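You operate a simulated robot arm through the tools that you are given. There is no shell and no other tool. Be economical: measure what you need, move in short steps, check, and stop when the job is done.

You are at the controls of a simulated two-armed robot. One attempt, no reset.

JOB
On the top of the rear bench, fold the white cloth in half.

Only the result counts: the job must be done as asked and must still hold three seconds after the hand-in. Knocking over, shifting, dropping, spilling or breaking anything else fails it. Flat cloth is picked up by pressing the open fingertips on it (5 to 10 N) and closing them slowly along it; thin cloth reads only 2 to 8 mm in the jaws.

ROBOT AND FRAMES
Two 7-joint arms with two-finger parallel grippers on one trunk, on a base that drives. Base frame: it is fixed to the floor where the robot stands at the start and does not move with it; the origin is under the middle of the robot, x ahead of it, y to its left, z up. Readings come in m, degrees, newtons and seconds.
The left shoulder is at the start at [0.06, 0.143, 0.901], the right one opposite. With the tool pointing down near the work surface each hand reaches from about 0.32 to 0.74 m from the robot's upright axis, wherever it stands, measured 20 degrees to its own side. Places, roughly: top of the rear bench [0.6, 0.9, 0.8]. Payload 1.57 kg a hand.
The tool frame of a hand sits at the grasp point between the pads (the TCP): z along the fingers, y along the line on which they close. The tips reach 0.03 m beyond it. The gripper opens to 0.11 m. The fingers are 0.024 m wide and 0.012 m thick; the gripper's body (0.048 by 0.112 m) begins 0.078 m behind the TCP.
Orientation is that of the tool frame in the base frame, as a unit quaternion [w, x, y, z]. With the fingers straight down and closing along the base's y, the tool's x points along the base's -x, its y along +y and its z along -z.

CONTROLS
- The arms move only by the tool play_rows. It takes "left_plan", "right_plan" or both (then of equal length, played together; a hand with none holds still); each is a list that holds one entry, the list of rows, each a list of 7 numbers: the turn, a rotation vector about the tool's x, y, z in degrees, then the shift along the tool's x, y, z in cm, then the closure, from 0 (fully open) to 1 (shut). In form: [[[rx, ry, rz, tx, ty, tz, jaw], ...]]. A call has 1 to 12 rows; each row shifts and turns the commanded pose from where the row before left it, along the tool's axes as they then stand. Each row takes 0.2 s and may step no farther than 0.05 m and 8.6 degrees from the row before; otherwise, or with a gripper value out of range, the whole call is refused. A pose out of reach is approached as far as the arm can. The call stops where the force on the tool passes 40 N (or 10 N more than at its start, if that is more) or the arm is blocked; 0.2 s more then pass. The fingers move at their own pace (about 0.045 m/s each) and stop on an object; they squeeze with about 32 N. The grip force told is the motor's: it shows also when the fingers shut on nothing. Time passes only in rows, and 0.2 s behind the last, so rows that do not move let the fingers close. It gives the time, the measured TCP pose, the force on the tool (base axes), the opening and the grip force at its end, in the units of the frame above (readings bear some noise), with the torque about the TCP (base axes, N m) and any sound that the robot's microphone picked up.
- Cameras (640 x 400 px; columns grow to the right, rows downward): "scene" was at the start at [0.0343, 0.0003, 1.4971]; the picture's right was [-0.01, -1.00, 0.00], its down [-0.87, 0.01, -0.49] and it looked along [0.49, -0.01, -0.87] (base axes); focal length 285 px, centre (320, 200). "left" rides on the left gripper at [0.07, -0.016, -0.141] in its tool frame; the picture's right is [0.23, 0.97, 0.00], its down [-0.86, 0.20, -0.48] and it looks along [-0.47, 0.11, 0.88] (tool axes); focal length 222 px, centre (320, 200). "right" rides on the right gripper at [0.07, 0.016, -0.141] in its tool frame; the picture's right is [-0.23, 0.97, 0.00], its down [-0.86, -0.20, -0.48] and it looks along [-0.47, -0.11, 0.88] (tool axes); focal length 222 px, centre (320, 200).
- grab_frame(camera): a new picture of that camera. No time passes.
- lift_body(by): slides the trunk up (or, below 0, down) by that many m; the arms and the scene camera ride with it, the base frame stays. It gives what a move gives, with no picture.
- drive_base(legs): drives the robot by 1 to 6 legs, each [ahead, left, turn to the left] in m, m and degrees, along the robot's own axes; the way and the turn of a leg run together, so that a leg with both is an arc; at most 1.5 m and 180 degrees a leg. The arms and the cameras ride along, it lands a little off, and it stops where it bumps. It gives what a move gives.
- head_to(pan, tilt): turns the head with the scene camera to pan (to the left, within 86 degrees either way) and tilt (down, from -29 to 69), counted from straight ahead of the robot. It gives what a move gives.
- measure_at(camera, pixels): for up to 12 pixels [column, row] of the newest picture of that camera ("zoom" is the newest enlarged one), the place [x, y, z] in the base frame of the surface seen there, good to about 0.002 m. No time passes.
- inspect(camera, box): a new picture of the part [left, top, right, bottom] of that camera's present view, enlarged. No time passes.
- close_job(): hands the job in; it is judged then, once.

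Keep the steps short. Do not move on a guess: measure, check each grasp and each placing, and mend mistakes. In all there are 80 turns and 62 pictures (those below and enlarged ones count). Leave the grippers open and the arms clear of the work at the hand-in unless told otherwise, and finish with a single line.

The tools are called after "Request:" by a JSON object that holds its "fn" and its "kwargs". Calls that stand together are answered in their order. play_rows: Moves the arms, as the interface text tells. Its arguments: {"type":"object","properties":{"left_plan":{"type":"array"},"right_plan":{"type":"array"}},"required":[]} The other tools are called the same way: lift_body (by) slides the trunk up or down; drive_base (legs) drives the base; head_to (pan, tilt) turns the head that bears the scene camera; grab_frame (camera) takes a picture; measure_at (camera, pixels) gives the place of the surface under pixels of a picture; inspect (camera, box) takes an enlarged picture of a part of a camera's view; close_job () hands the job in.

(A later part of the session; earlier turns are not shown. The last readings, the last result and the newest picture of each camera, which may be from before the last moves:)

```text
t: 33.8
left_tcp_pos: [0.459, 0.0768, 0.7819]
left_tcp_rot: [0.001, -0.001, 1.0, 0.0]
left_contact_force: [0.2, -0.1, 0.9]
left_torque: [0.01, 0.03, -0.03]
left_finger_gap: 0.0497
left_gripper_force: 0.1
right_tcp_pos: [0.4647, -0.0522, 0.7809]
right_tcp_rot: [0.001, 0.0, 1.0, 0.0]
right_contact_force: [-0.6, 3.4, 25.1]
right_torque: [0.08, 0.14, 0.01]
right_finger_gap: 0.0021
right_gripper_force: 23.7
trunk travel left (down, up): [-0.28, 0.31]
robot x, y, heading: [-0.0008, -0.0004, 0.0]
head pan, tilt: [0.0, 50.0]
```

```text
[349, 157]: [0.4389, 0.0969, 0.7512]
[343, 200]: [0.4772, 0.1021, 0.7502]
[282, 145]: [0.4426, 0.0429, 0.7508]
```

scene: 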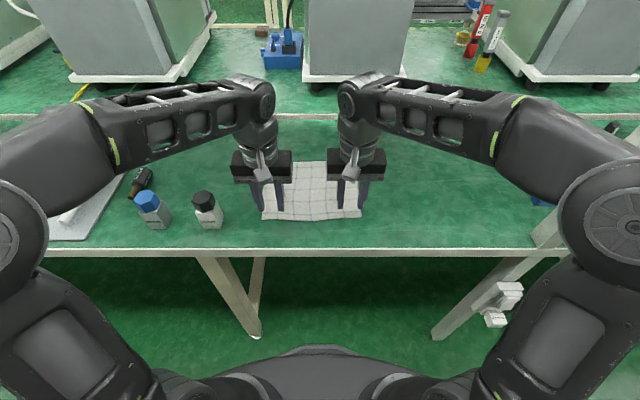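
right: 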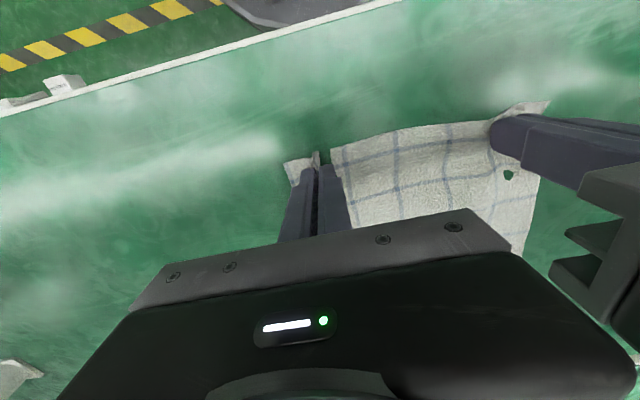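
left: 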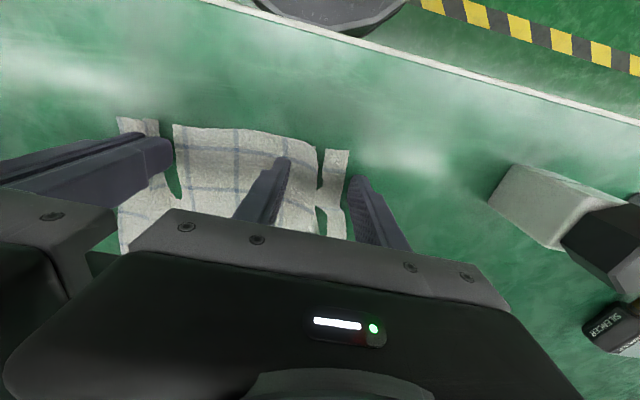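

The cloth's edge now sits at y≈0.099, with a ripple at about 0.088. I'll use a 3 cm gap at y=0.069, so both tips land on cloth astride the ripple.

Request:
{"fn": "play_rows", "kwargs": {"left_plan": [[[0, 0, 0, 0, 0, -0.5, 0.72], [0, 0, 0, 0, -0.8, 0, 0.72], [0, 0, 0, 0, 0, 0, 0.72], [0, 0, 0, 0, 0, 0.5, 0.72], [0, 0, 0, 0, 0, 0.1, 0.72], [0, 0, 0, 0, 0, 0, 0.72]]]}}

```text
t: 35.2
left_tcp_pos: [0.4593, 0.0701, 0.7811]
left_tcp_rot: [0.001, 0.0, 1.0, 0.0]
left_contact_force: [-1.8, 1.3, 6.7]
left_torque: [0.07, 0.1, -0.01]
left_finger_gap: 0.0308
left_gripper_force: 0.1
right_tcp_pos: [0.4646, -0.0523, 0.7815]
right_tcp_rot: [0.001, 0.0, 1.0, 0.001]
right_contact_force: [1.2, 4.0, 21.0]
right_torque: [0.1, 0.09, -0.01]
right_finger_gap: 0.0017
right_gripper_force: 23.7
trunk travel left (down, up): [-0.28, 0.31]
robot x, y, heading: [-0.0011, -0.0006, 0.0]
head pan, tilt: [0.0, 50.0]
```

6.7 N: good. Slow close with no easing.

Request:
{"fn": "play_rows", "kwargs": {"left_plan": [[[0, 0, 0, 0, 0, 0, 0.745], [0, 0, 0, 0, 0, 0, 0.77], [0, 0, 0, 0, 0, 0, 0.795], [0, 0, 0, 0, 0, 0, 0.82], [0, 0, 0, 0, 0, 0.02, 0.845], [0, 0, 0, 0, 0, 0, 0.87], [0, 0, 0, 0, 0, 0, 0.895], [0, 0, 0, 0, 0, 0, 0.92], [0, 0, 0, 0, 0, 0, 0.945], [0, 0, 0, 0, 0, 0, 0.97], [0, 0, 0, 0, 0, 0, 1], [0, 0, 0, 0, 0, 0, 1]]]}}

Request:
{"fn": "grab_frame", "kwargs": {"camera": "left"}}

```text
t: 37.8
left_tcp_pos: [0.4586, 0.0679, 0.7824]
left_tcp_rot: [0.002, 0.0, 1.0, -0.001]
left_contact_force: [3.5, -5.9, 20.8]
left_torque: [-0.16, 0.01, 0.05]
left_finger_gap: 0.0024
left_gripper_force: 23.1
right_tcp_pos: [0.4643, -0.0528, 0.7818]
right_tcp_rot: [0.0, -0.001, 1.0, 0.001]
right_contact_force: [4.7, 8.2, 15.8]
right_torque: [0.22, -0.01, -0.03]
right_finger_gap: 0.0023
right_gripper_force: 24.1
trunk travel left (down, up): [-0.28, 0.31]
robot x, y, heading: [0.0006, 0.0008, -0.3]
head pan, tilt: [0.0, 50.0]
```

```text
35 pictures are left
```

left: 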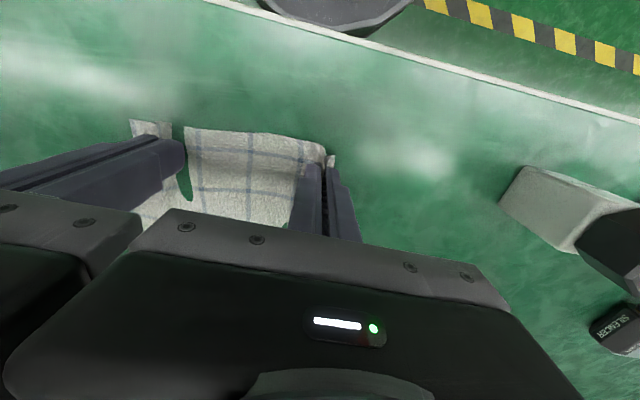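

Both hands hold cloth (2.4 and 2.3 mm). Lift 3 cm and check.

Request:
{"fn": "play_rows", "kwargs": {"left_plan": [[[0, 0, 0, 0, 0, -1, 1], [0, 0, 0, 0, 0, -1, 1], [0, 0, 0, 0, 0, -1, 1], [0, 0, 0, 0, 0, 0, 1]]], "right_plan": [[[0, 0, 0, 0, 0, -1, 1], [0, 0, 0, 0, 0, -1, 1], [0, 0, 0, 0, 0, -1, 1], [0, 0, 0, 0, 0, 0, 1]]]}}

Request:
{"fn": "inspect", "kwargs": {"camera": "scene", "box": [220, 120, 400, 233]}}

```text
t: 38.8
left_tcp_pos: [0.4595, 0.0678, 0.8095]
left_tcp_rot: [0.001, 0.0, 1.0, 0.0]
left_contact_force: [1.2, -9.0, 0.0]
left_torque: [-0.26, -0.06, 0.06]
left_finger_gap: 0.0026
left_gripper_force: 24.0
right_tcp_pos: [0.4653, -0.0522, 0.811]
right_tcp_rot: [0.0, 0.0, 1.0, 0.0]
right_contact_force: [-0.4, 9.4, -0.3]
right_torque: [0.32, 0.03, 0.07]
right_finger_gap: 0.0024
right_gripper_force: 23.7
trunk travel left (down, up): [-0.28, 0.31]
robot x, y, heading: [0.0003, 0.0006, 0.2]
head pan, tilt: [0.0, 50.0]
```

```text
3.54 times, centred on (310, 176) of scene
```

zoom: 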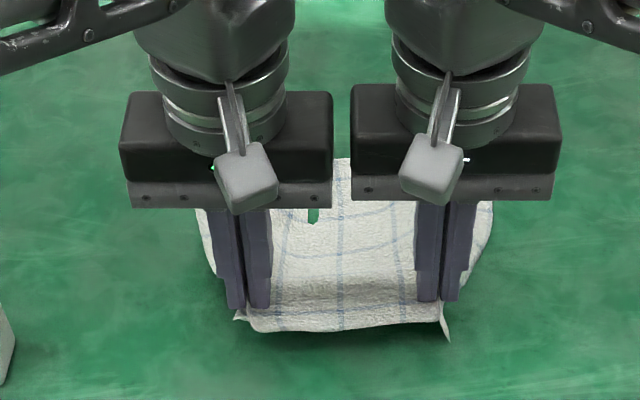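

Both corners are up and the cloth is taut between the hands (9 N). I'll bring the hands 1.5 mm closer each and run the first half of the arc over the middle (x≈0.54).

Request:
{"fn": "play_rows", "kwargs": {"left_plan": [[[0, 0, 0, -1.5, -0.15, -1.3, 1], [0, 0, 0, -1.5, 0, -1.2, 1], [0, 0, 0, -1.5, 0, -0.9, 1], [0, 0, 0, -1.5, 0, -0.6, 1], [0, 0, 0, -1.5, 0, -0.3, 1], [0, 0, 0, 0, 0, 0, 1]]], "right_plan": [[[0, 0, 0, -1.5, 0.15, -1.3, 1], [0, 0, 0, -1.5, 0, -1.2, 1], [0, 0, 0, -1.5, 0, -0.9, 1], [0, 0, 0, -1.5, 0, -0.6, 1], [0, 0, 0, -1.5, 0, -0.3, 1], [0, 0, 0, 0, 0, 0, 1]]]}}

Request:
{"fn": "grab_frame", "kwargs": {"camera": "scene"}}

Request:
{"fn": "inspect", "kwargs": {"camera": "scene", "box": [220, 110, 400, 223]}}

```text
t: 40.2
left_tcp_pos: [0.5195, 0.0675, 0.8478]
left_tcp_rot: [0.001, 0.001, 1.0, -0.001]
left_contact_force: [0.1, 0.6, -0.5]
left_torque: [0.02, 0.01, 0.02]
left_finger_gap: 0.0024
left_gripper_force: 24.1
left hand out of reach, approached as far as the arm can: row 4, 5
right_tcp_pos: [0.5184, -0.051, 0.8467]
right_tcp_rot: [0.001, -0.001, 1.0, 0.0]
right_contact_force: [1.0, 0.3, 0.5]
right_torque: [-0.02, 0.01, 0.01]
right_finger_gap: 0.0018
right_gripper_force: 23.9
right hand out of reach, approached as far as the arm can: row 4, 5
trunk travel left (down, up): [-0.28, 0.31]
robot x, y, heading: [-0.0026, 0.0015, -0.1]
head pan, tilt: [0.0, 50.0]
```

```text
33 pictures are left
```

scene: 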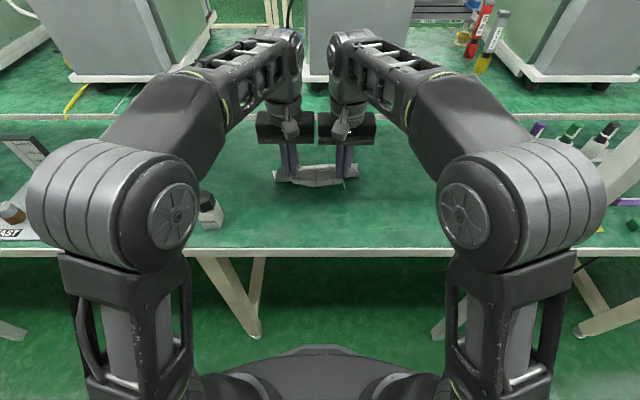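

```text
3.54 times, centred on (310, 166) of scene
```

zoom: 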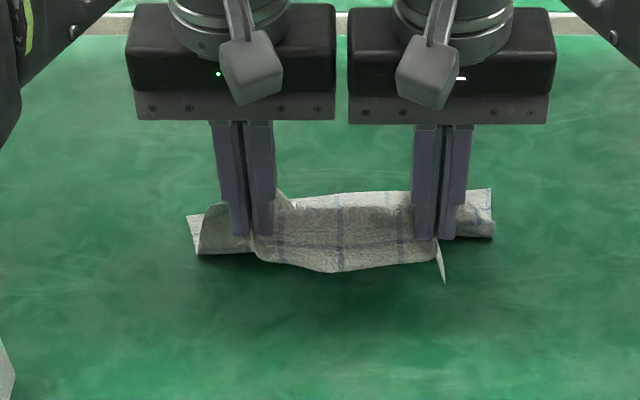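

The arms hit their reach limit at x≈0.52 because the trunk is low. I'll measure the elbows and forearms to see whether the trunk can rise, and the cloth's state.

Request:
{"fn": "measure_at", "kwargs": {"camera": "scene", "pixels": [[110, 150], [170, 110], [190, 78], [230, 60], [290, 35], [470, 85], [520, 145], [345, 40], [430, 60]]}}

Request:
{"fn": "measure_at", "kwargs": {"camera": "zoom", "pixels": [[195, 225], [205, 250], [340, 265], [340, 200], [488, 195], [488, 235], [442, 278], [330, 230], [340, 300], [340, 170]]}}

```text
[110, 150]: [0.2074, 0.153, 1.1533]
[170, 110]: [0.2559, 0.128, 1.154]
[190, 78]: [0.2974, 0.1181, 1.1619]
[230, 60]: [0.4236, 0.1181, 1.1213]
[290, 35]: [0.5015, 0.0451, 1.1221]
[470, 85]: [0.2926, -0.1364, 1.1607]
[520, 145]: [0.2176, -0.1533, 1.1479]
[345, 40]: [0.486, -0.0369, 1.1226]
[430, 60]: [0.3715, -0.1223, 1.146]
```

```text
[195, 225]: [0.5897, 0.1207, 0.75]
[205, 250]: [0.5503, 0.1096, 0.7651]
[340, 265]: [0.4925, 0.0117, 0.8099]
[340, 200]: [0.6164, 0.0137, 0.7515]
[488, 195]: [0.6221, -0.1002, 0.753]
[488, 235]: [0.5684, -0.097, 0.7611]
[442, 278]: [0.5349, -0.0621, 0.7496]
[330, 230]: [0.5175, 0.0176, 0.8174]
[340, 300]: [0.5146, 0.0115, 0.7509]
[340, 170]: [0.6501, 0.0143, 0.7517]
```

The forearms are at about 1.12–1.16, clear of the shelf, and the far half of the cloth still lies flat with its edge at x≈0.62. The limit seems to be the wrist, so I'll tilt both hands 25° with fingers forward about the TCP. That brings the wrists back and frees up reach.

Request:
{"fn": "play_rows", "kwargs": {"left_plan": [[[0, -6.25, 0, 0, 0, 0, 1], [0, -6.25, 0, 0, 0, 0, 1], [0, -6.25, 0, 0, 0, 0, 1], [0, -6.25, 0, 0, 0, 0, 1], [0, 0, 0, 0, 0, 0, 1]]], "right_plan": [[[0, -6.25, 0, 0, 0, 0, 1], [0, -6.25, 0, 0, 0, 0, 1], [0, -6.25, 0, 0, 0, 0, 1], [0, -6.25, 0, 0, 0, 0, 1], [0, 0, 0, 0, 0, 0, 1]]]}}

Request:
{"fn": "grab_frame", "kwargs": {"camera": "scene"}}

```text
t: 41.4
left_tcp_pos: [0.5199, 0.0667, 0.8489]
left_tcp_rot: [0.217, -0.001, 0.976, 0.0]
left_contact_force: [-0.6, 0.9, -0.2]
left_torque: [0.02, 0.0, 0.0]
left_finger_gap: 0.0021
left_gripper_force: 24.2
right_tcp_pos: [0.5178, -0.0522, 0.8463]
right_tcp_rot: [0.217, 0.001, 0.976, 0.0]
right_contact_force: [0.1, 0.2, -0.3]
right_torque: [0.03, 0.0, 0.01]
right_finger_gap: 0.002
right_gripper_force: 23.2
trunk travel left (down, up): [-0.28, 0.31]
robot x, y, heading: [-0.0015, 0.003, -0.0]
head pan, tilt: [0.0, 50.0]
```

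```text
31 pictures are left
```

scene: 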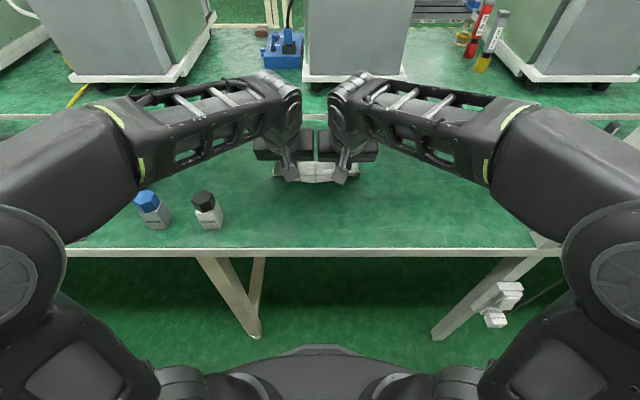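

The tilt works and the bottles stand untouched. Now the second half of the arc: forward 8 cm and down 5.6 cm, stopping about 1 cm above the cloth.

Request:
{"fn": "play_rows", "kwargs": {"left_plan": [[[0, 0, 0, -1.232, 0, 0.906, 1], [0, 0, 0, -1.105, 0, 1.178, 1], [0, 0, 0, -0.978, 0, 1.45, 1], [0, 0, 0, -0.894, 0, 1.631, 1], [0, 0, 0, -0.537, 0, 1.685, 1], [0, 0, 0, -0.133, 0, 1.607, 1], [0, 0, 0, 0, 0, 0, 1]]], "right_plan": [[[0, 0, 0, -1.232, 0, 0.906, 1], [0, 0, 0, -1.105, 0, 1.178, 1], [0, 0, 0, -0.978, 0, 1.45, 1], [0, 0, 0, -0.894, 0, 1.631, 1], [0, 0, 0, -0.537, 0, 1.685, 1], [0, 0, 0, -0.133, 0, 1.607, 1], [0, 0, 0, 0, 0, 0, 1]]]}}

Request:
{"fn": "inspect", "kwargs": {"camera": "scene", "box": [230, 110, 390, 210]}}

Request:
{"fn": "grab_frame", "kwargs": {"camera": "left"}}

```text
t: 43.0
left_tcp_pos: [0.6004, 0.0672, 0.7924]
left_tcp_rot: [0.217, 0.0, 0.976, 0.0]
left_contact_force: [-0.2, -0.7, -0.3]
left_torque: [-0.02, -0.02, -0.01]
left_finger_gap: 0.002
left_gripper_force: 23.7
right_tcp_pos: [0.5983, -0.0512, 0.7913]
right_tcp_rot: [0.217, -0.001, 0.976, 0.001]
right_contact_force: [-0.4, 1.0, -0.2]
right_torque: [0.03, -0.04, 0.01]
right_finger_gap: 0.0021
right_gripper_force: 23.9
trunk travel left (down, up): [-0.28, 0.31]
robot x, y, heading: [0.0009, 0.0019, 0.1]
head pan, tilt: [0.0, 50.0]
```

```text
4.00 times, centred on (310, 160) of scene
```

zoom: 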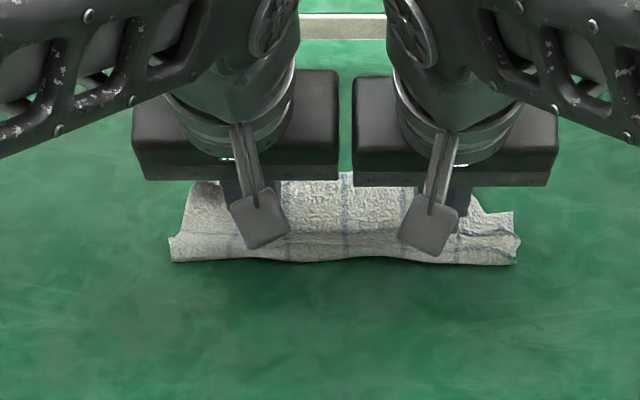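

```text
29 pictures are left
```

left: 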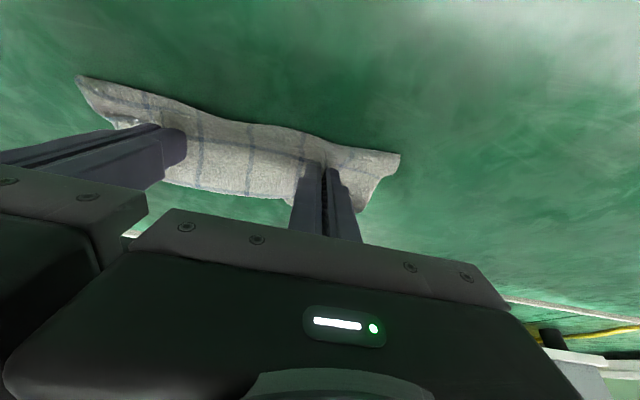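

The flap is over the far half. I'll measure the outline.

Request:
{"fn": "measure_at", "kwargs": {"camera": "left", "pixels": [[80, 78], [398, 155], [362, 210], [250, 195], [200, 188], [240, 122], [330, 145], [290, 200]]}}

Request:
{"fn": "measure_at", "kwargs": {"camera": "zoom", "pixels": [[172, 240], [195, 187], [172, 258], [345, 178], [345, 255], [518, 240], [512, 215], [480, 212], [515, 262]]}}

```text
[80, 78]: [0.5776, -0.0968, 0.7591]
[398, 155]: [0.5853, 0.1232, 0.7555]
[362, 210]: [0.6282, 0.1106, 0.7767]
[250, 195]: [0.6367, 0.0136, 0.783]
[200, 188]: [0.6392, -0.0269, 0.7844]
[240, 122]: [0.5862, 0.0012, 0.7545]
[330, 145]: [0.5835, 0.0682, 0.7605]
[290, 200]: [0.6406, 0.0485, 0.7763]
```

```text
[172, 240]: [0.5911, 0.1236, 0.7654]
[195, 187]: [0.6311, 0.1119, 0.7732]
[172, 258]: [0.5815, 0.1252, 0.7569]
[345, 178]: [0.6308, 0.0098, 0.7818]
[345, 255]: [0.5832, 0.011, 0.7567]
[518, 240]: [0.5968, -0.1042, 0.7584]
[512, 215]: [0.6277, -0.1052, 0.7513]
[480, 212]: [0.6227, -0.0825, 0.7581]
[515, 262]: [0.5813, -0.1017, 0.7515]
```

The bend is now at x≈0.582, further forward than expected, so the bottom layer has probably been drawn forward. I'll lower 1 cm to bring the flap down and see where the far edge is.

Request:
{"fn": "play_rows", "kwargs": {"left_plan": [[[0, 0, 0, 0.21, 0, 0.45, 1], [0, 0, 0, 0.17, 0, 0.36, 1], [0, 0, 0, 0, 0, 0, 1]]], "right_plan": [[[0, 0, 0, 0.21, 0, 0.45, 1], [0, 0, 0, 0.17, 0, 0.36, 1], [0, 0, 0, 0, 0, 0, 1]]]}}

Request:
{"fn": "inspect", "kwargs": {"camera": "scene", "box": [250, 120, 370, 195]}}

Request:
{"fn": "inspect", "kwargs": {"camera": "left", "box": [60, 60, 420, 285]}}

```text
t: 43.8
left_tcp_pos: [0.6003, 0.0685, 0.7849]
left_tcp_rot: [0.218, 0.0, 0.976, 0.0]
left_contact_force: [2.0, 0.7, 8.3]
left_torque: [-0.02, -0.06, -0.02]
left_finger_gap: 0.002
left_gripper_force: 24.1
right_tcp_pos: [0.5979, -0.0508, 0.7849]
right_tcp_rot: [0.221, 0.0, 0.975, 0.001]
right_contact_force: [1.9, 0.0, 18.8]
right_torque: [0.0, -0.07, 0.02]
right_finger_gap: 0.0021
right_gripper_force: 23.7
trunk travel left (down, up): [-0.28, 0.31]
robot x, y, heading: [0.0004, -0.0013, -0.1]
head pan, tilt: [0.0, 50.0]
```

```text
5.33 times, centred on (310, 158) of scene
```

zoom: 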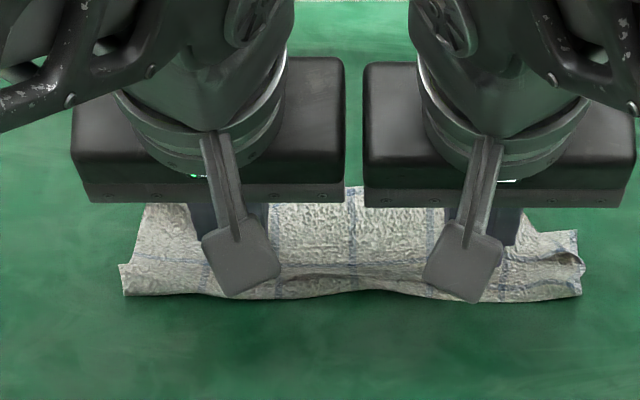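

```text
1.78 times, centred on (240, 172) of left
```

zoom: 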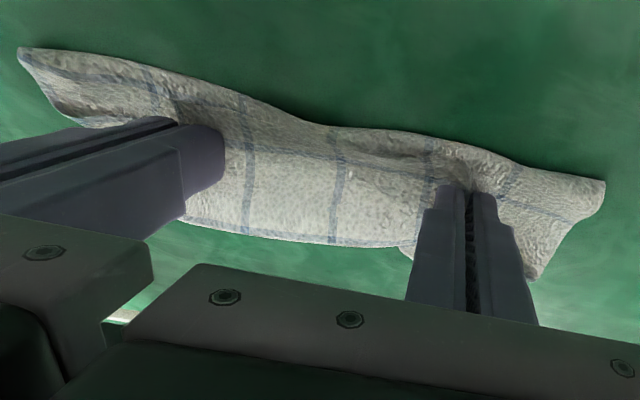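

Request:
{"fn": "measure_at", "kwargs": {"camera": "zoom", "pixels": [[240, 232], [330, 244], [405, 252], [530, 275], [330, 200], [330, 130], [250, 180], [22, 52], [602, 185], [190, 218], [120, 115], [555, 225]]}}

```text
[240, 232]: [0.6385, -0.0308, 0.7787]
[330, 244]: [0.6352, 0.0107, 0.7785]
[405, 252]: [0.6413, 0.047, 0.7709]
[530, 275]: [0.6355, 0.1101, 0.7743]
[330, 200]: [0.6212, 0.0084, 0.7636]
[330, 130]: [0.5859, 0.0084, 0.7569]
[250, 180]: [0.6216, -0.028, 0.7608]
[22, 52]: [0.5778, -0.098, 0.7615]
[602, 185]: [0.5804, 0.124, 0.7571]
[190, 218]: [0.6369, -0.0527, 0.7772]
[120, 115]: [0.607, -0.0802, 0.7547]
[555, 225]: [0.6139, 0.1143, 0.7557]
```

The lip of the flap stands up and hides the far edge. The flap is placed, so I'll release gently and back the hands up and away to look.

Request:
{"fn": "play_rows", "kwargs": {"left_plan": [[[0, 0, 0, 0, 0, -0.05, 0.95], [0, 0, 0, 0, 0, 0, 0.9], [0, 0, 0, 0, 0, 0, 0.8], [0, 0, 0, 0, 0, 0, 0.7], [0, 0, 0, 0, 0, 0, 0.7], [0, 0, 0, 0, 0, -1.5, 0.7], [0, 0, 0, 0, 0, -2, 0.7], [0, 0, 0, 0, 0, -3, 0.7], [0, 0, 0, 2.5, 0.5, -1, 0.7], [0, 0, 0, 3, 1, 0, 0.7], [0, 0, 0, 3, 1, 0, 0.7]]], "right_plan": [[[0, 0, 0, 0, 0, -0.15, 0.95], [0, 0, 0, 0, 0, 0, 0.9], [0, 0, 0, 0, 0, 0, 0.8], [0, 0, 0, 0, 0, 0, 0.7], [0, 0, 0, 0, 0, 0, 0.7], [0, 0, 0, 0, 0, -1.5, 0.7], [0, 0, 0, 0, 0, -2, 0.7], [0, 0, 0, 0, 0, -3, 0.7], [0, 0, 0, 2.5, -0.5, -1, 0.7], [0, 0, 0, 3, -1, 0, 0.7], [0, 0, 0, 3, -1, 0, 0.7]]]}}

Request:
{"fn": "grab_frame", "kwargs": {"camera": "left"}}

Request:
{"fn": "inspect", "kwargs": {"camera": "scene", "box": [250, 100, 370, 175]}}

```text
t: 46.2
left_tcp_pos: [0.4908, 0.0924, 0.815]
left_tcp_rot: [0.216, 0.001, 0.976, -0.001]
left_contact_force: [-0.2, 0.2, -0.3]
left_torque: [-0.02, -0.01, 0.01]
left_finger_gap: 0.0331
left_gripper_force: 0.1
right_tcp_pos: [0.4877, -0.0781, 0.8134]
right_tcp_rot: [0.216, 0.0, 0.976, 0.0]
right_contact_force: [0.0, -0.4, -0.7]
right_torque: [-0.03, 0.01, -0.02]
right_finger_gap: 0.0332
right_gripper_force: 0.0
trunk travel left (down, up): [-0.28, 0.31]
robot x, y, heading: [-0.0016, -0.001, 0.1]
head pan, tilt: [0.0, 50.0]
```

```text
26 pictures are left
```

left: 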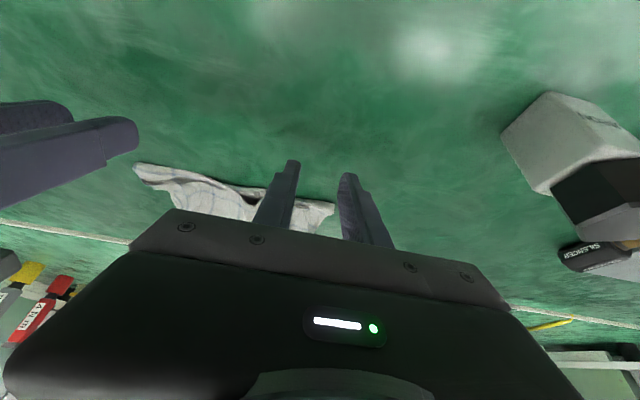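

```text
5.33 times, centred on (310, 138) of scene
```

zoom: 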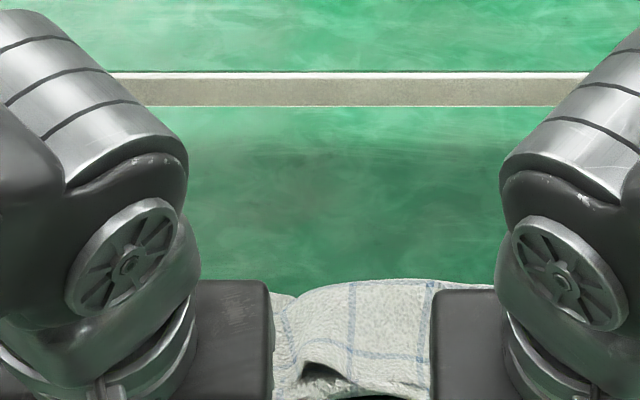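

The hands block the view. I'll draw them back and slightly apart, staying well clear of the bottle at y≈0.24.

Request:
{"fn": "play_rows", "kwargs": {"left_plan": [[[0, 0, 0, 2.7, 0.6, -1.3, 0.7], [0, 0, 0, 2.7, 0.6, -1.3, 0.7], [0, 0, 0, 2.7, 0.6, -1.3, 0.7], [0, 0, 0, 2.7, 0.6, -1.3, 0.7]]], "right_plan": [[[0, 0, 0, 2.7, -1.5, -1.3, 0.7], [0, 0, 0, 2.7, -1.5, -1.3, 0.7], [0, 0, 0, 2.7, -1.5, -1.3, 0.7], [0, 0, 0, 2.7, -1.5, -1.3, 0.7]]]}}

Request:
{"fn": "grab_frame", "kwargs": {"camera": "scene"}}

Request:
{"fn": "inspect", "kwargs": {"camera": "scene", "box": [250, 125, 370, 200]}}

```text
t: 47.2
left_tcp_pos: [0.3714, 0.1171, 0.8158]
left_tcp_rot: [0.216, -0.001, 0.976, 0.001]
left_contact_force: [0.0, 0.1, 0.3]
left_torque: [-0.01, -0.01, 0.03]
left_finger_gap: 0.033
left_gripper_force: 0.1
right_tcp_pos: [0.3671, -0.1366, 0.815]
right_tcp_rot: [0.216, 0.0, 0.976, 0.001]
right_contact_force: [-0.1, -0.2, -0.9]
right_torque: [-0.03, 0.02, 0.02]
right_finger_gap: 0.0331
right_gripper_force: 0.0
trunk travel left (down, up): [-0.28, 0.31]
robot x, y, heading: [-0.0001, 0.0007, 0.1]
head pan, tilt: [0.0, 50.0]
```

```text
24 pictures are left
```

scene: 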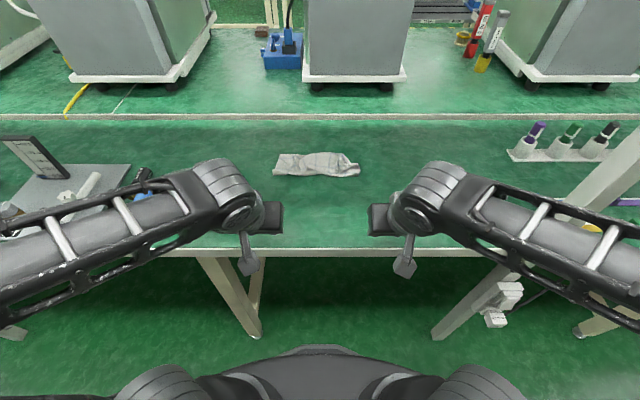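

```text
5.33 times, centred on (310, 162) of scene
```

zoom: 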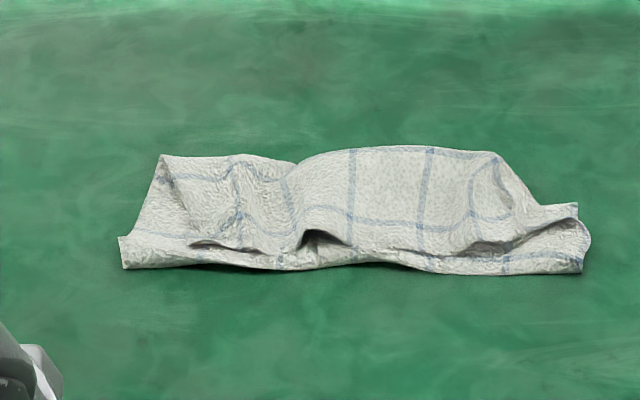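

Request:
{"fn": "measure_at", "kwargs": {"camera": "zoom", "pixels": [[122, 240], [126, 266], [163, 158], [240, 157], [300, 167], [360, 150], [430, 150], [497, 156], [540, 210], [577, 208], [583, 270], [360, 260]]}}

Request:
{"fn": "measure_at", "kwargs": {"camera": "zoom", "pixels": [[200, 180], [240, 215], [325, 240], [350, 215], [400, 200], [400, 240], [470, 190], [470, 260], [520, 240], [280, 260], [400, 175], [200, 250]]}}

```text
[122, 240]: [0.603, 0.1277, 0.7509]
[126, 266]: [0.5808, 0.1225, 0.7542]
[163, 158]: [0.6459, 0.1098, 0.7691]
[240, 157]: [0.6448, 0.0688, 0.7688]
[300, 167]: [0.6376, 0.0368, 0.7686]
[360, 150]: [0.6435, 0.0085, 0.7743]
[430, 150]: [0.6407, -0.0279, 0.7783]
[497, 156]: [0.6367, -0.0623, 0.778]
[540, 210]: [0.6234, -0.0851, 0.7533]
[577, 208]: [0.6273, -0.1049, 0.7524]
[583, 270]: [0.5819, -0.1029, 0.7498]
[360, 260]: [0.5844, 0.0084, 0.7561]
```

```text
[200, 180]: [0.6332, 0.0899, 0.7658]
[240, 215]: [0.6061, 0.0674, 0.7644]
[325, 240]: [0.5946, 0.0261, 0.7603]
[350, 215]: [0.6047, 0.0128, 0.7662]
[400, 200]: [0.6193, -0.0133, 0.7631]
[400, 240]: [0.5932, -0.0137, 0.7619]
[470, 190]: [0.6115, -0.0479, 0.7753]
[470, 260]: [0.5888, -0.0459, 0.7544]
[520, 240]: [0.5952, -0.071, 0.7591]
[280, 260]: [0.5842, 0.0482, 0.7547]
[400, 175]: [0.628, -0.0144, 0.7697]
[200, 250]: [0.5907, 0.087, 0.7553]
```

The footprint is x 0.58–0.645, y −0.105–0.127, with ripples up to 2.8 cm high. I need a steeper view, so I'll bring the left hand upright above the cloth as a camera.

Request:
{"fn": "play_rows", "kwargs": {"left_plan": [[[0, 6.25, 0, 0, 0, 0, 0.7], [0, 6.25, 0, 0, 0, 0, 0.7], [0, 6.25, 0, 0, 0, 0, 0.7], [0, 6.25, 0, 0, 0, 0, 0.7], [0, 0, 0, -3, -2, -1.2, 0.7], [0, 0, 0, -3, -2, -1.2, 0.7], [0, 0, 0, -3, -2, -1.2, 0.7], [0, 0, 0, -3, -2, -0.4, 0.7]]]}}

Request:
{"fn": "grab_frame", "kwargs": {"camera": "left"}}

```text
t: 49.0
left_tcp_pos: [0.4825, 0.0442, 0.8561]
left_tcp_rot: [0.001, -0.001, 1.0, -0.001]
left_contact_force: [-0.4, 1.1, 0.2]
left_torque: [-0.08, 0.02, -0.01]
left_finger_gap: 0.0329
left_gripper_force: 0.0
left hand out of reach, approached as far as the arm can: row 8
right_tcp_pos: [0.3678, -0.1353, 0.816]
right_tcp_rot: [0.217, 0.001, 0.976, 0.0]
right_contact_force: [0.0, 0.8, -0.7]
right_torque: [-0.04, 0.0, 0.02]
right_finger_gap: 0.0331
right_gripper_force: 0.0
trunk travel left (down, up): [-0.28, 0.31]
robot x, y, heading: [0.0003, 0.0036, -0.1]
head pan, tilt: [0.0, 50.0]
```

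```text
22 pictures are left
```

left: 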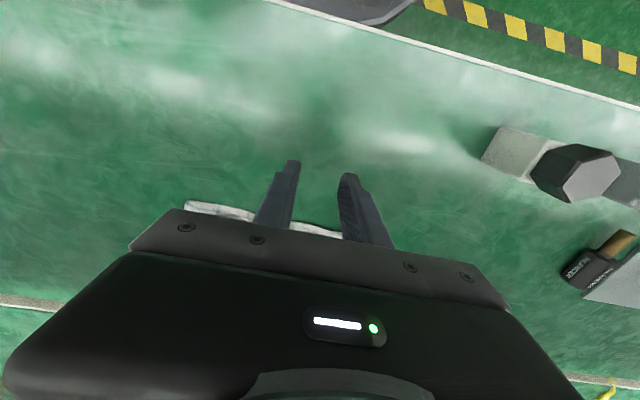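

The gripper body blocks this view. Driving the base forward would give both a steeper scene view and more reach, so I'll check the room between base and bench.

Request:
{"fn": "measure_at", "kwargs": {"camera": "scene", "pixels": [[320, 350], [300, 360], [320, 252], [215, 280], [255, 330], [437, 335], [470, 300], [510, 295], [320, 300], [150, 385], [490, 385], [495, 318]]}}

```text
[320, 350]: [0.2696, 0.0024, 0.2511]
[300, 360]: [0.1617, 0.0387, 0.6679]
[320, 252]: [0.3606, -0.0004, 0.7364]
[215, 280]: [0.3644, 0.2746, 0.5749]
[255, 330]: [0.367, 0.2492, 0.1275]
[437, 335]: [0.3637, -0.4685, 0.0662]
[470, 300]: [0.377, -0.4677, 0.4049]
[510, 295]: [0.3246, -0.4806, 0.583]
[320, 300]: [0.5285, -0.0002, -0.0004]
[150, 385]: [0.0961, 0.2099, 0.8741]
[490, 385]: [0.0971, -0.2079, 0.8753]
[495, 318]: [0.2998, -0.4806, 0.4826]
```

Base front is at x≈0.27 and trunk front at 0.16. Bench legs are at x≈0.364 with |y|≥0.25, so 8 cm forward is safe at floor level. I'll check the elbows against the shelf edge (x 0.36, z 1.217) first.

Request:
{"fn": "grab_frame", "kwargs": {"camera": "scene"}}

Request:
{"fn": "measure_at", "kwargs": {"camera": "scene", "pixels": [[560, 185], [610, 205], [480, 175], [430, 170], [150, 110], [100, 130], [60, 160], [260, 60], [630, 230], [210, 90]]}}

```text
21 pictures are left
```

scene: 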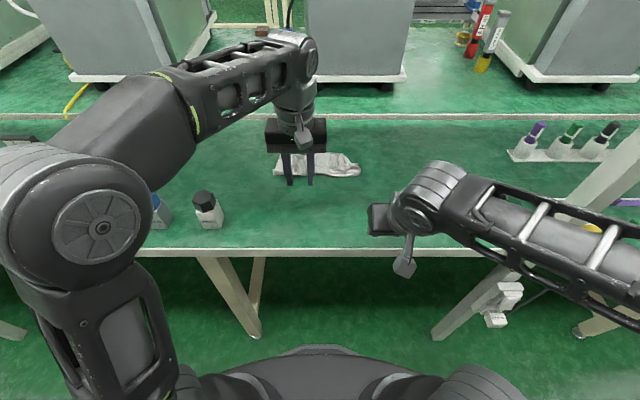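

```text
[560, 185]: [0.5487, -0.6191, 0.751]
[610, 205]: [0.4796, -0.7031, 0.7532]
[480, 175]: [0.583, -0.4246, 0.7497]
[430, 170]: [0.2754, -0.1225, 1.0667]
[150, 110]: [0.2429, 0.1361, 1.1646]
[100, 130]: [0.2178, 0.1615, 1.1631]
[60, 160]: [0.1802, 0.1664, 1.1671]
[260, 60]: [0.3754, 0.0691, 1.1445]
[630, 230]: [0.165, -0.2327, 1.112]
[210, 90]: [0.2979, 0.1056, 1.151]
```

All arm parts are below 1.17, so they clear the shelf (1.217). Drive 8 cm ahead.

Request:
{"fn": "drive_base", "kwargs": {"legs": [[0.08, 0, 0]]}}

Request:
{"fn": "play_rows", "kwargs": {"left_plan": [[[0, 0, 0, 2, 1, -0.5, 0.7], [0, 0, 0, 3, 2, 0, 0.7], [0, 0, 0, 3, 2, 0, 0.7], [0, 0, 0, 3, 2, 0, 0.7]]]}}

Request:
{"fn": "grab_frame", "kwargs": {"camera": "scene"}}

Request:
{"fn": "inspect", "kwargs": {"camera": "scene", "box": [250, 150, 370, 225]}}

```text
t: 50.1
left_tcp_pos: [0.5622, 0.0436, 0.8571]
left_tcp_rot: [-0.001, 0.0, 1.0, 0.001]
left_contact_force: [-0.1, 1.5, 0.4]
left_torque: [-0.03, 0.02, 0.01]
left_finger_gap: 0.0332
left_gripper_force: 0.1
right_tcp_pos: [0.4491, -0.1362, 0.815]
right_tcp_rot: [0.217, -0.001, 0.976, 0.0]
right_contact_force: [-0.8, -0.5, -0.3]
right_torque: [0.01, 0.02, 0.02]
right_finger_gap: 0.033
right_gripper_force: 0.0
trunk travel left (down, up): [-0.28, 0.31]
robot x, y, heading: [0.0807, 0.0015, -0.0]
head pan, tilt: [0.0, 50.0]
```

```text
t: 51.1
left_tcp_pos: [0.4519, 0.1143, 0.8616]
left_tcp_rot: [0.001, 0.0, 1.0, 0.0]
left_contact_force: [-1.3, -1.4, 0.4]
left_torque: [0.04, -0.01, 0.01]
left_finger_gap: 0.0329
left_gripper_force: 0.0
right_tcp_pos: [0.4489, -0.1357, 0.8154]
right_tcp_rot: [0.216, 0.0, 0.976, 0.0]
right_contact_force: [-0.5, 1.2, 0.8]
right_torque: [0.03, 0.02, 0.01]
right_finger_gap: 0.0328
right_gripper_force: 0.1
trunk travel left (down, up): [-0.28, 0.31]
robot x, y, heading: [0.081, 0.001, 0.3]
head pan, tilt: [0.0, 50.0]
```

```text
20 pictures are left
```

scene: 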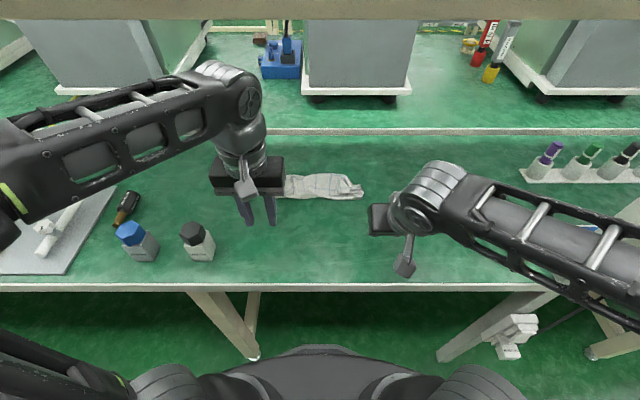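

```text
5.33 times, centred on (310, 188) of scene
```

zoom: 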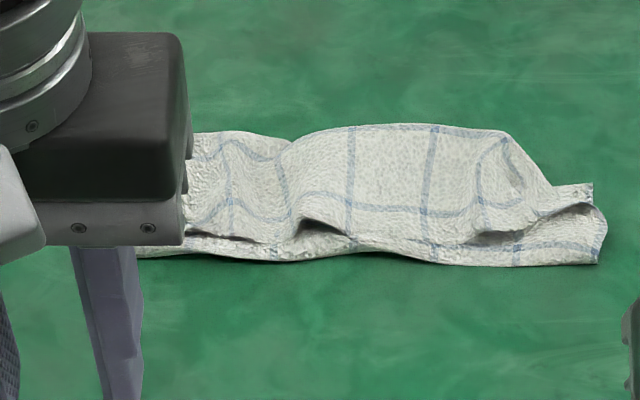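

The closer view shows the bottom layer reaching only from its far corner (0.627, −0.105) back to a bend at x≈0.582. The rest is piled in a zigzag, so this isn't a clean half fold. The flap's free edge stands up at x≈0.64 though, so I can pinch it cleanly with the fingers closing along x, pull it out flat toward the robot, and refold. I'll turn both grippers 90° and bring the right one upright.

Request:
{"fn": "play_rows", "kwargs": {"left_plan": [[[0, 0, 8.18, 0, 0, 0, 0.7], [0, 0, 8.18, 0, 0, 0, 0.7], [0, 0, 8.18, 0, 0, 0, 0.7], [0, 0, 8.18, 0, 0, 0, 0.7], [0, 0, 8.18, 0, 0, 0, 0.7], [0, 0, 8.18, 0, 0, 0, 0.7], [0, 0, 8.18, 0, 0, 0, 0.7], [0, 0, 8.18, 0, 0, 0, 0.7], [0, 0, 8.18, 0, 0, 0, 0.7], [0, 0, 8.18, 0, 0, 0, 0.7], [0, 0, 8.2, 0, 0, 0, 0.7]]], "right_plan": [[[0, 6.25, 0, 0, 0, 0, 0.7], [0, 6.25, 0, 0, 0, 0, 0.7], [0, 6.25, 0, 0, 0, 0, 0.7], [0, 6.25, 0, 0, 0, 0, 0.7], [0, 0, -8.5, 0, 0, -0.6, 0.7], [0, 0, -8.5, 0, 0, -0.6, 0.7], [0, 0, -8.5, 0, 0, -0.6, 0.7], [0, 0, -8.5, 0, 0, -0.6, 0.7], [0, 0, -8.5, 0, 0, -0.6, 0.7], [0, 0, -8.5, 0, 0, -0.6, 0.7], [0, 0, -8.5, 0, 0, -0.6, 0.7]]]}}

Request:
{"fn": "play_rows", "kwargs": {"right_plan": [[[0, 0, -7.6, 0, 0, 0, 0.7], [0, 0, -7.6, 0, 0, 0, 0.7], [0, 0, -7.6, 0, 0, 0, 0.7], [0, 0, -7.7, 0, 0, 0, 0.7]]]}}

Request:
{"fn": "grab_frame", "kwargs": {"camera": "scene"}}

```text
t: 53.5
left_tcp_pos: [0.4525, 0.1138, 0.8619]
left_tcp_rot: [0.0, 0.708, 0.706, 0.0]
left_contact_force: [-0.7, 0.4, -0.6]
left_torque: [-0.02, -0.01, -0.01]
left_finger_gap: 0.0329
left_gripper_force: 0.1
right_tcp_pos: [0.4481, -0.1371, 0.8566]
right_tcp_rot: [0.0, -0.498, 0.867, 0.0]
right_contact_force: [-0.3, 0.7, 0.4]
right_torque: [0.01, -0.01, -0.01]
right_finger_gap: 0.0328
right_gripper_force: 0.1
trunk travel left (down, up): [-0.28, 0.31]
robot x, y, heading: [0.0846, 0.0008, 0.0]
head pan, tilt: [0.0, 50.0]
```

```text
t: 54.5
left_tcp_pos: [0.452, 0.1133, 0.8612]
left_tcp_rot: [0.0, 0.707, 0.707, 0.0]
left_contact_force: [0.1, -0.2, -0.1]
left_torque: [-0.01, 0.03, -0.02]
left_finger_gap: 0.0329
left_gripper_force: 0.1
right_tcp_pos: [0.4485, -0.1368, 0.8573]
right_tcp_rot: [0.0, 0.709, -0.706, 0.0]
right_contact_force: [-0.4, 0.2, -0.4]
right_torque: [-0.01, 0.04, -0.01]
right_finger_gap: 0.033
right_gripper_force: 0.0
trunk travel left (down, up): [-0.28, 0.31]
robot x, y, heading: [0.0808, 0.0035, 0.4]
head pan, tilt: [0.0, 50.0]
```

```text
18 pictures are left
```

scene: 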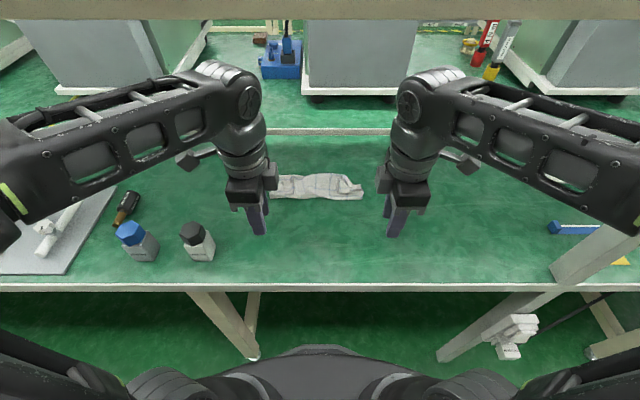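

Both grippers are turned. Next, tilt 15° forward and travel at z≈0.86 to above the standing edge: left y 0.095, right y −0.055, x≈0.634.

Request:
{"fn": "play_rows", "kwargs": {"left_plan": [[[-7.5, 0, 0, 0, 0, 0, 0.7], [-7.5, 0, 0, 0, 0, 0, 0.7], [0, 0, 0, -0.36, 3.52, 0.943, 0.7], [0, 0, 0, -0.36, 3.52, 0.943, 0.7], [0, 0, 0, -0.36, 3.52, 0.943, 0.7], [0, 0, 0, -0.36, 3.52, 0.943, 0.7], [0, 0, 0, -0.36, 3.52, 0.943, 0.7], [0, 0, 0, 0, 0, 0, 0.7]]], "right_plan": [[[7.5, 0, 0, 0, 0, 0, 0.7], [7.5, 0, 0, 0, 0, 0, 0.7], [0, 0, 0, -1.64, -3.574, 0.958, 0.7], [0, 0, 0, -1.64, -3.574, 0.958, 0.7], [0, 0, 0, -1.64, -3.574, 0.958, 0.7], [0, 0, 0, -1.64, -3.574, 0.958, 0.7], [0, 0, 0, -1.64, -3.574, 0.958, 0.7], [0, 0, 0, 0, 0, 0, 0.7]]]}}

Request:
{"fn": "grab_frame", "kwargs": {"camera": "left"}}

Request:
{"fn": "inspect", "kwargs": {"camera": "scene", "box": [240, 140, 380, 227]}}

```text
t: 56.3
left_tcp_pos: [0.6344, 0.0965, 0.8613]
left_tcp_rot: [0.093, 0.702, 0.7, 0.093]
left_contact_force: [-0.1, -0.2, -0.3]
left_torque: [0.03, -0.01, 0.02]
left_finger_gap: 0.033
left_gripper_force: 0.0
right_tcp_pos: [0.6343, -0.0544, 0.8567]
right_tcp_rot: [-0.092, 0.702, -0.7, 0.092]
right_contact_force: [0.7, 1.3, 0.1]
right_torque: [0.0, 0.01, 0.03]
right_finger_gap: 0.0332
right_gripper_force: 0.1
trunk travel left (down, up): [-0.28, 0.31]
robot x, y, heading: [0.0793, 0.0024, -0.2]
head pan, tilt: [0.0, 50.0]
```

```text
17 pictures are left
```

left: 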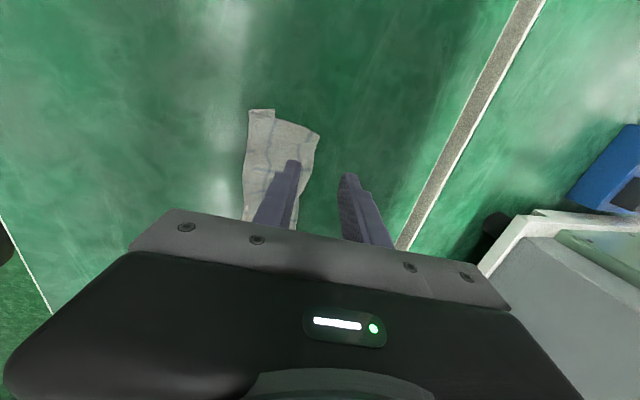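

```text
4.57 times, centred on (310, 184) of scene
```

zoom: 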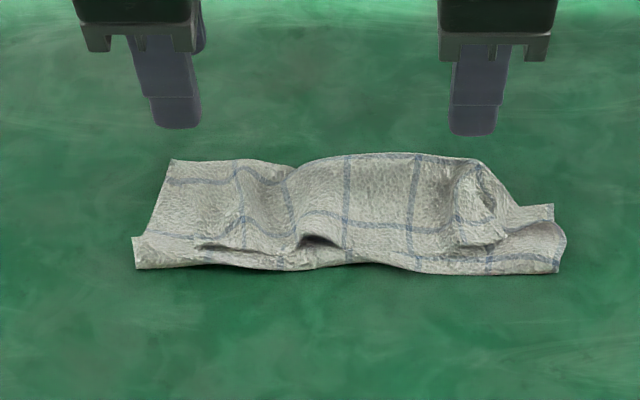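

Request:
{"fn": "measure_at", "kwargs": {"camera": "left", "pixels": [[316, 134], [308, 170], [300, 205], [300, 222], [262, 112], [250, 112], [280, 140], [245, 200]]}}

Request:
{"fn": "measure_at", "kwargs": {"camera": "zoom", "pixels": [[175, 163], [235, 163], [290, 170], [350, 157], [415, 157], [478, 163], [495, 185], [515, 212], [550, 208], [500, 238], [455, 245], [560, 268]]}}

```text
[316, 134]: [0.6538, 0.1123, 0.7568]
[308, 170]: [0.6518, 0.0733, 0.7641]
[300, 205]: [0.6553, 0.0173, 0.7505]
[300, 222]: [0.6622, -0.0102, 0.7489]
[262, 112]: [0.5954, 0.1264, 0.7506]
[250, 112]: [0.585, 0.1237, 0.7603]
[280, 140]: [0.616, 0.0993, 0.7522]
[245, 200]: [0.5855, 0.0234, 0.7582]
```

```text
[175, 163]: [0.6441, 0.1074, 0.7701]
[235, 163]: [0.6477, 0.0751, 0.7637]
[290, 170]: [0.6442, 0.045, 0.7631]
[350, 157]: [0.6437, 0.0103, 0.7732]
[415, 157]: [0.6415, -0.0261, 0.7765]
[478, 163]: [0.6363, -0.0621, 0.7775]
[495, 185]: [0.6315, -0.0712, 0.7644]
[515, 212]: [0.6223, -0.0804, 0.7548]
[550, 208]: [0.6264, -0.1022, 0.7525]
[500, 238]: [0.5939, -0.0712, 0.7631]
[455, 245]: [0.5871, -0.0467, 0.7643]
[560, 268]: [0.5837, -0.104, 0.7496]
```

Reading the shapes: the near edge flopped back as a lip (x≈0.59), the ridge at x≈0.64 is a doubled loop, and the bottom layer runs only 0.582–0.63. So I'll pinch the ridge with both hands, lift, and lay the cloth back out flat toward the robot before refolding. First lower to about 1 cm above, straddling the ridge.

Request:
{"fn": "play_rows", "kwargs": {"left_plan": [[[0, 0, 0, 0, -0.44, 2.02, 0.6], [0, 0, 0, 0, -0.44, 2.02, 0.6], [0, 0, 0, 0, -0.44, 2.02, 0.6], [0, 0, 0, 0, 0, 0, 0.6]]], "right_plan": [[[0, 0, 0, 0, 0.61, 1.77, 0.6], [0, 0, 0, 0, 0.61, 1.77, 0.6], [0, 0, 0, 0, 0.61, 1.77, 0.6], [0, 0, 0, 0, 0, 0, 0.6]]]}}

Request:
{"fn": "inspect", "kwargs": {"camera": "scene", "box": [250, 150, 370, 225]}}

```text
t: 57.3
left_tcp_pos: [0.6373, 0.0958, 0.7994]
left_tcp_rot: [0.092, 0.7, 0.703, 0.093]
left_contact_force: [-0.2, -0.7, 0.0]
left_torque: [0.04, 0.01, -0.02]
left_finger_gap: 0.044
left_gripper_force: 0.0
right_tcp_pos: [0.6298, -0.0538, 0.7993]
right_tcp_rot: [0.092, -0.701, 0.701, -0.093]
right_contact_force: [-0.3, 0.0, -0.6]
right_torque: [0.05, 0.02, 0.0]
right_finger_gap: 0.0441
right_gripper_force: 0.1
trunk travel left (down, up): [-0.28, 0.31]
robot x, y, heading: [0.0791, -0.0003, -0.2]
head pan, tilt: [0.0, 50.0]
```

```text
5.33 times, centred on (310, 188) of scene
```

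zoom: 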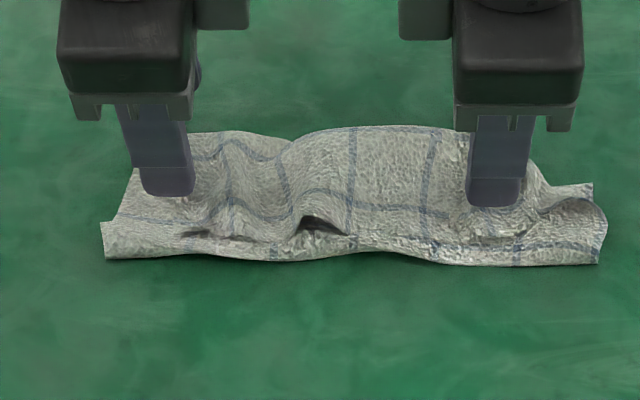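

The fingers straddle the ridge. Lower a further 1 cm and close slowly.

Request:
{"fn": "play_rows", "kwargs": {"left_plan": [[[0, 0, 0, 0, -0.13, 0.48, 0.6], [0, 0, 0, 0, -0.13, 0.48, 0.6], [0, 0, 0, 0, 0, 0, 0.65], [0, 0, 0, 0, 0, 0, 0.7], [0, 0, 0, 0, 0, 0, 0.75], [0, 0, 0, 0, 0, 0, 0.8], [0, 0, 0, 0, 0, 0, 0.85], [0, 0, 0, 0, 0, 0, 0.9], [0, 0, 0, 0, 0, 0, 0.95], [0, 0, 0, 0, 0, 0, 1], [0, 0, 0, 0, 0, 0, 1]]], "right_plan": [[[0, 0, 0, 0, 0.13, 0.48, 0.6], [0, 0, 0, 0, 0.13, 0.48, 0.6], [0, 0, 0, 0, 0, 0, 0.65], [0, 0, 0, 0, 0, 0, 0.7], [0, 0, 0, 0, 0, 0, 0.75], [0, 0, 0, 0, 0, 0, 0.8], [0, 0, 0, 0, 0, 0, 0.85], [0, 0, 0, 0, 0, 0, 0.9], [0, 0, 0, 0, 0, 0, 0.95], [0, 0, 0, 0, 0, 0, 1], [0, 0, 0, 0, 0, 0, 1]]]}}

```text
t: 59.7
left_tcp_pos: [0.6378, 0.0956, 0.7894]
left_tcp_rot: [0.092, 0.701, 0.701, 0.092]
left_contact_force: [1.1, 0.2, -0.7]
left_torque: [0.0, -0.01, -0.01]
left_finger_gap: 0.0017
left_gripper_force: 23.7
right_tcp_pos: [0.6306, -0.054, 0.7909]
right_tcp_rot: [0.092, -0.701, 0.701, -0.092]
right_contact_force: [0.5, 0.4, 0.7]
right_torque: [0.01, -0.01, 0.02]
right_finger_gap: 0.0021
right_gripper_force: 23.5
trunk travel left (down, up): [-0.28, 0.31]
robot x, y, heading: [0.0782, -0.0006, -0.2]
head pan, tilt: [0.0, 50.0]
```

Both hold (1.7 and 2.1 mm). Lift 4 cm and look.

Request:
{"fn": "play_rows", "kwargs": {"left_plan": [[[0, 0, 0, 0, 0.02, -1.37, 1], [0, 0, 0, 0, 0.02, -1.37, 1], [0, 0, 0, 0, 0.02, -1.37, 1], [0, 0, 0, 0, 0, 0, 1]]], "right_plan": [[[0, 0, 0, 0, -0.02, -1.37, 1], [0, 0, 0, 0, -0.02, -1.37, 1], [0, 0, 0, 0, -0.02, -1.37, 1], [0, 0, 0, 0, 0, 0, 1]]]}}

Request:
{"fn": "inspect", "kwargs": {"camera": "scene", "box": [250, 150, 370, 225]}}

```text
t: 60.7
left_tcp_pos: [0.6265, 0.0951, 0.8292]
left_tcp_rot: [0.093, 0.701, 0.701, 0.094]
left_contact_force: [0.6, -0.2, -0.5]
left_torque: [-0.03, 0.0, 0.03]
left_finger_gap: 0.0019
left_gripper_force: 23.6
right_tcp_pos: [0.6197, -0.0535, 0.8311]
right_tcp_rot: [0.092, -0.701, 0.701, -0.092]
right_contact_force: [-0.1, 0.3, 0.2]
right_torque: [-0.02, -0.01, 0.01]
right_finger_gap: 0.0021
right_gripper_force: 23.7
trunk travel left (down, up): [-0.28, 0.31]
robot x, y, heading: [0.0812, -0.0025, 0.3]
head pan, tilt: [0.0, 50.0]
```

```text
5.33 times, centred on (310, 188) of scene
```

zoom: 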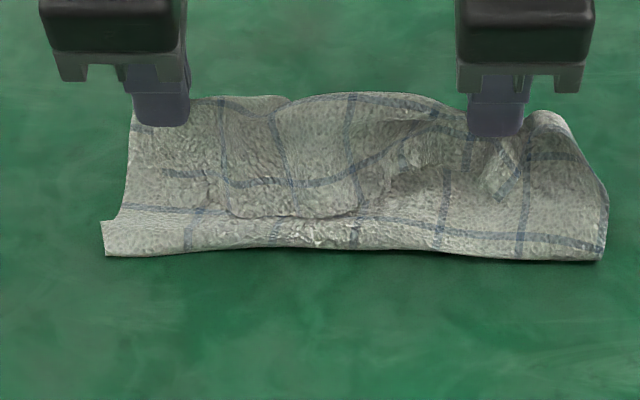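

Confirmed: the near-edge lip (rows up to 215) hangs on the robot side of the pinch. I'll draw the hands back toward the robot at this height to unroll the cloth.

Request:
{"fn": "play_rows", "kwargs": {"left_plan": [[[0, 0, 0, 0, -2.4, -0.64, 1], [0, 0, 0, 0, -2.4, -0.64, 1], [0, 0, 0, 0, -2.4, -0.64, 1], [0, 0, 0, 0, -2.4, -0.64, 1], [0, 0, 0, 0, -2.4, -0.64, 1], [0, 0, 0, 0, -2.4, -0.64, 1], [0, 0, 0, 0, 0, 0, 1]]], "right_plan": [[[0, 0, 0, 0, 2.4, -0.64, 1], [0, 0, 0, 0, 2.4, -0.64, 1], [0, 0, 0, 0, 2.4, -0.64, 1], [0, 0, 0, 0, 2.4, -0.64, 1], [0, 0, 0, 0, 2.4, -0.64, 1], [0, 0, 0, 0, 2.4, -0.64, 1], [0, 0, 0, 0, 0, 0, 1]]]}}

Request:
{"fn": "inspect", "kwargs": {"camera": "scene", "box": [230, 150, 390, 250]}}

```text
t: 62.3
left_tcp_pos: [0.4776, 0.0967, 0.8292]
left_tcp_rot: [0.092, 0.701, 0.701, 0.093]
left_contact_force: [0.3, -0.2, -0.3]
left_torque: [-0.03, 0.03, 0.01]
left_finger_gap: 0.002
left_gripper_force: 24.0
right_tcp_pos: [0.4699, -0.055, 0.8319]
right_tcp_rot: [0.092, -0.701, 0.701, -0.093]
right_contact_force: [0.5, -0.3, 0.0]
right_torque: [-0.01, 0.01, 0.01]
right_finger_gap: 0.0024
right_gripper_force: 24.1
trunk travel left (down, up): [-0.28, 0.31]
robot x, y, heading: [0.0819, 0.0001, 0.1]
head pan, tilt: [0.0, 50.0]
```

```text
4.00 times, centred on (310, 200) of scene
```

zoom: 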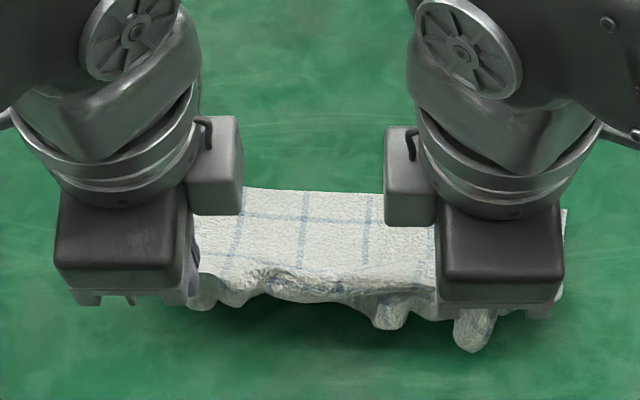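

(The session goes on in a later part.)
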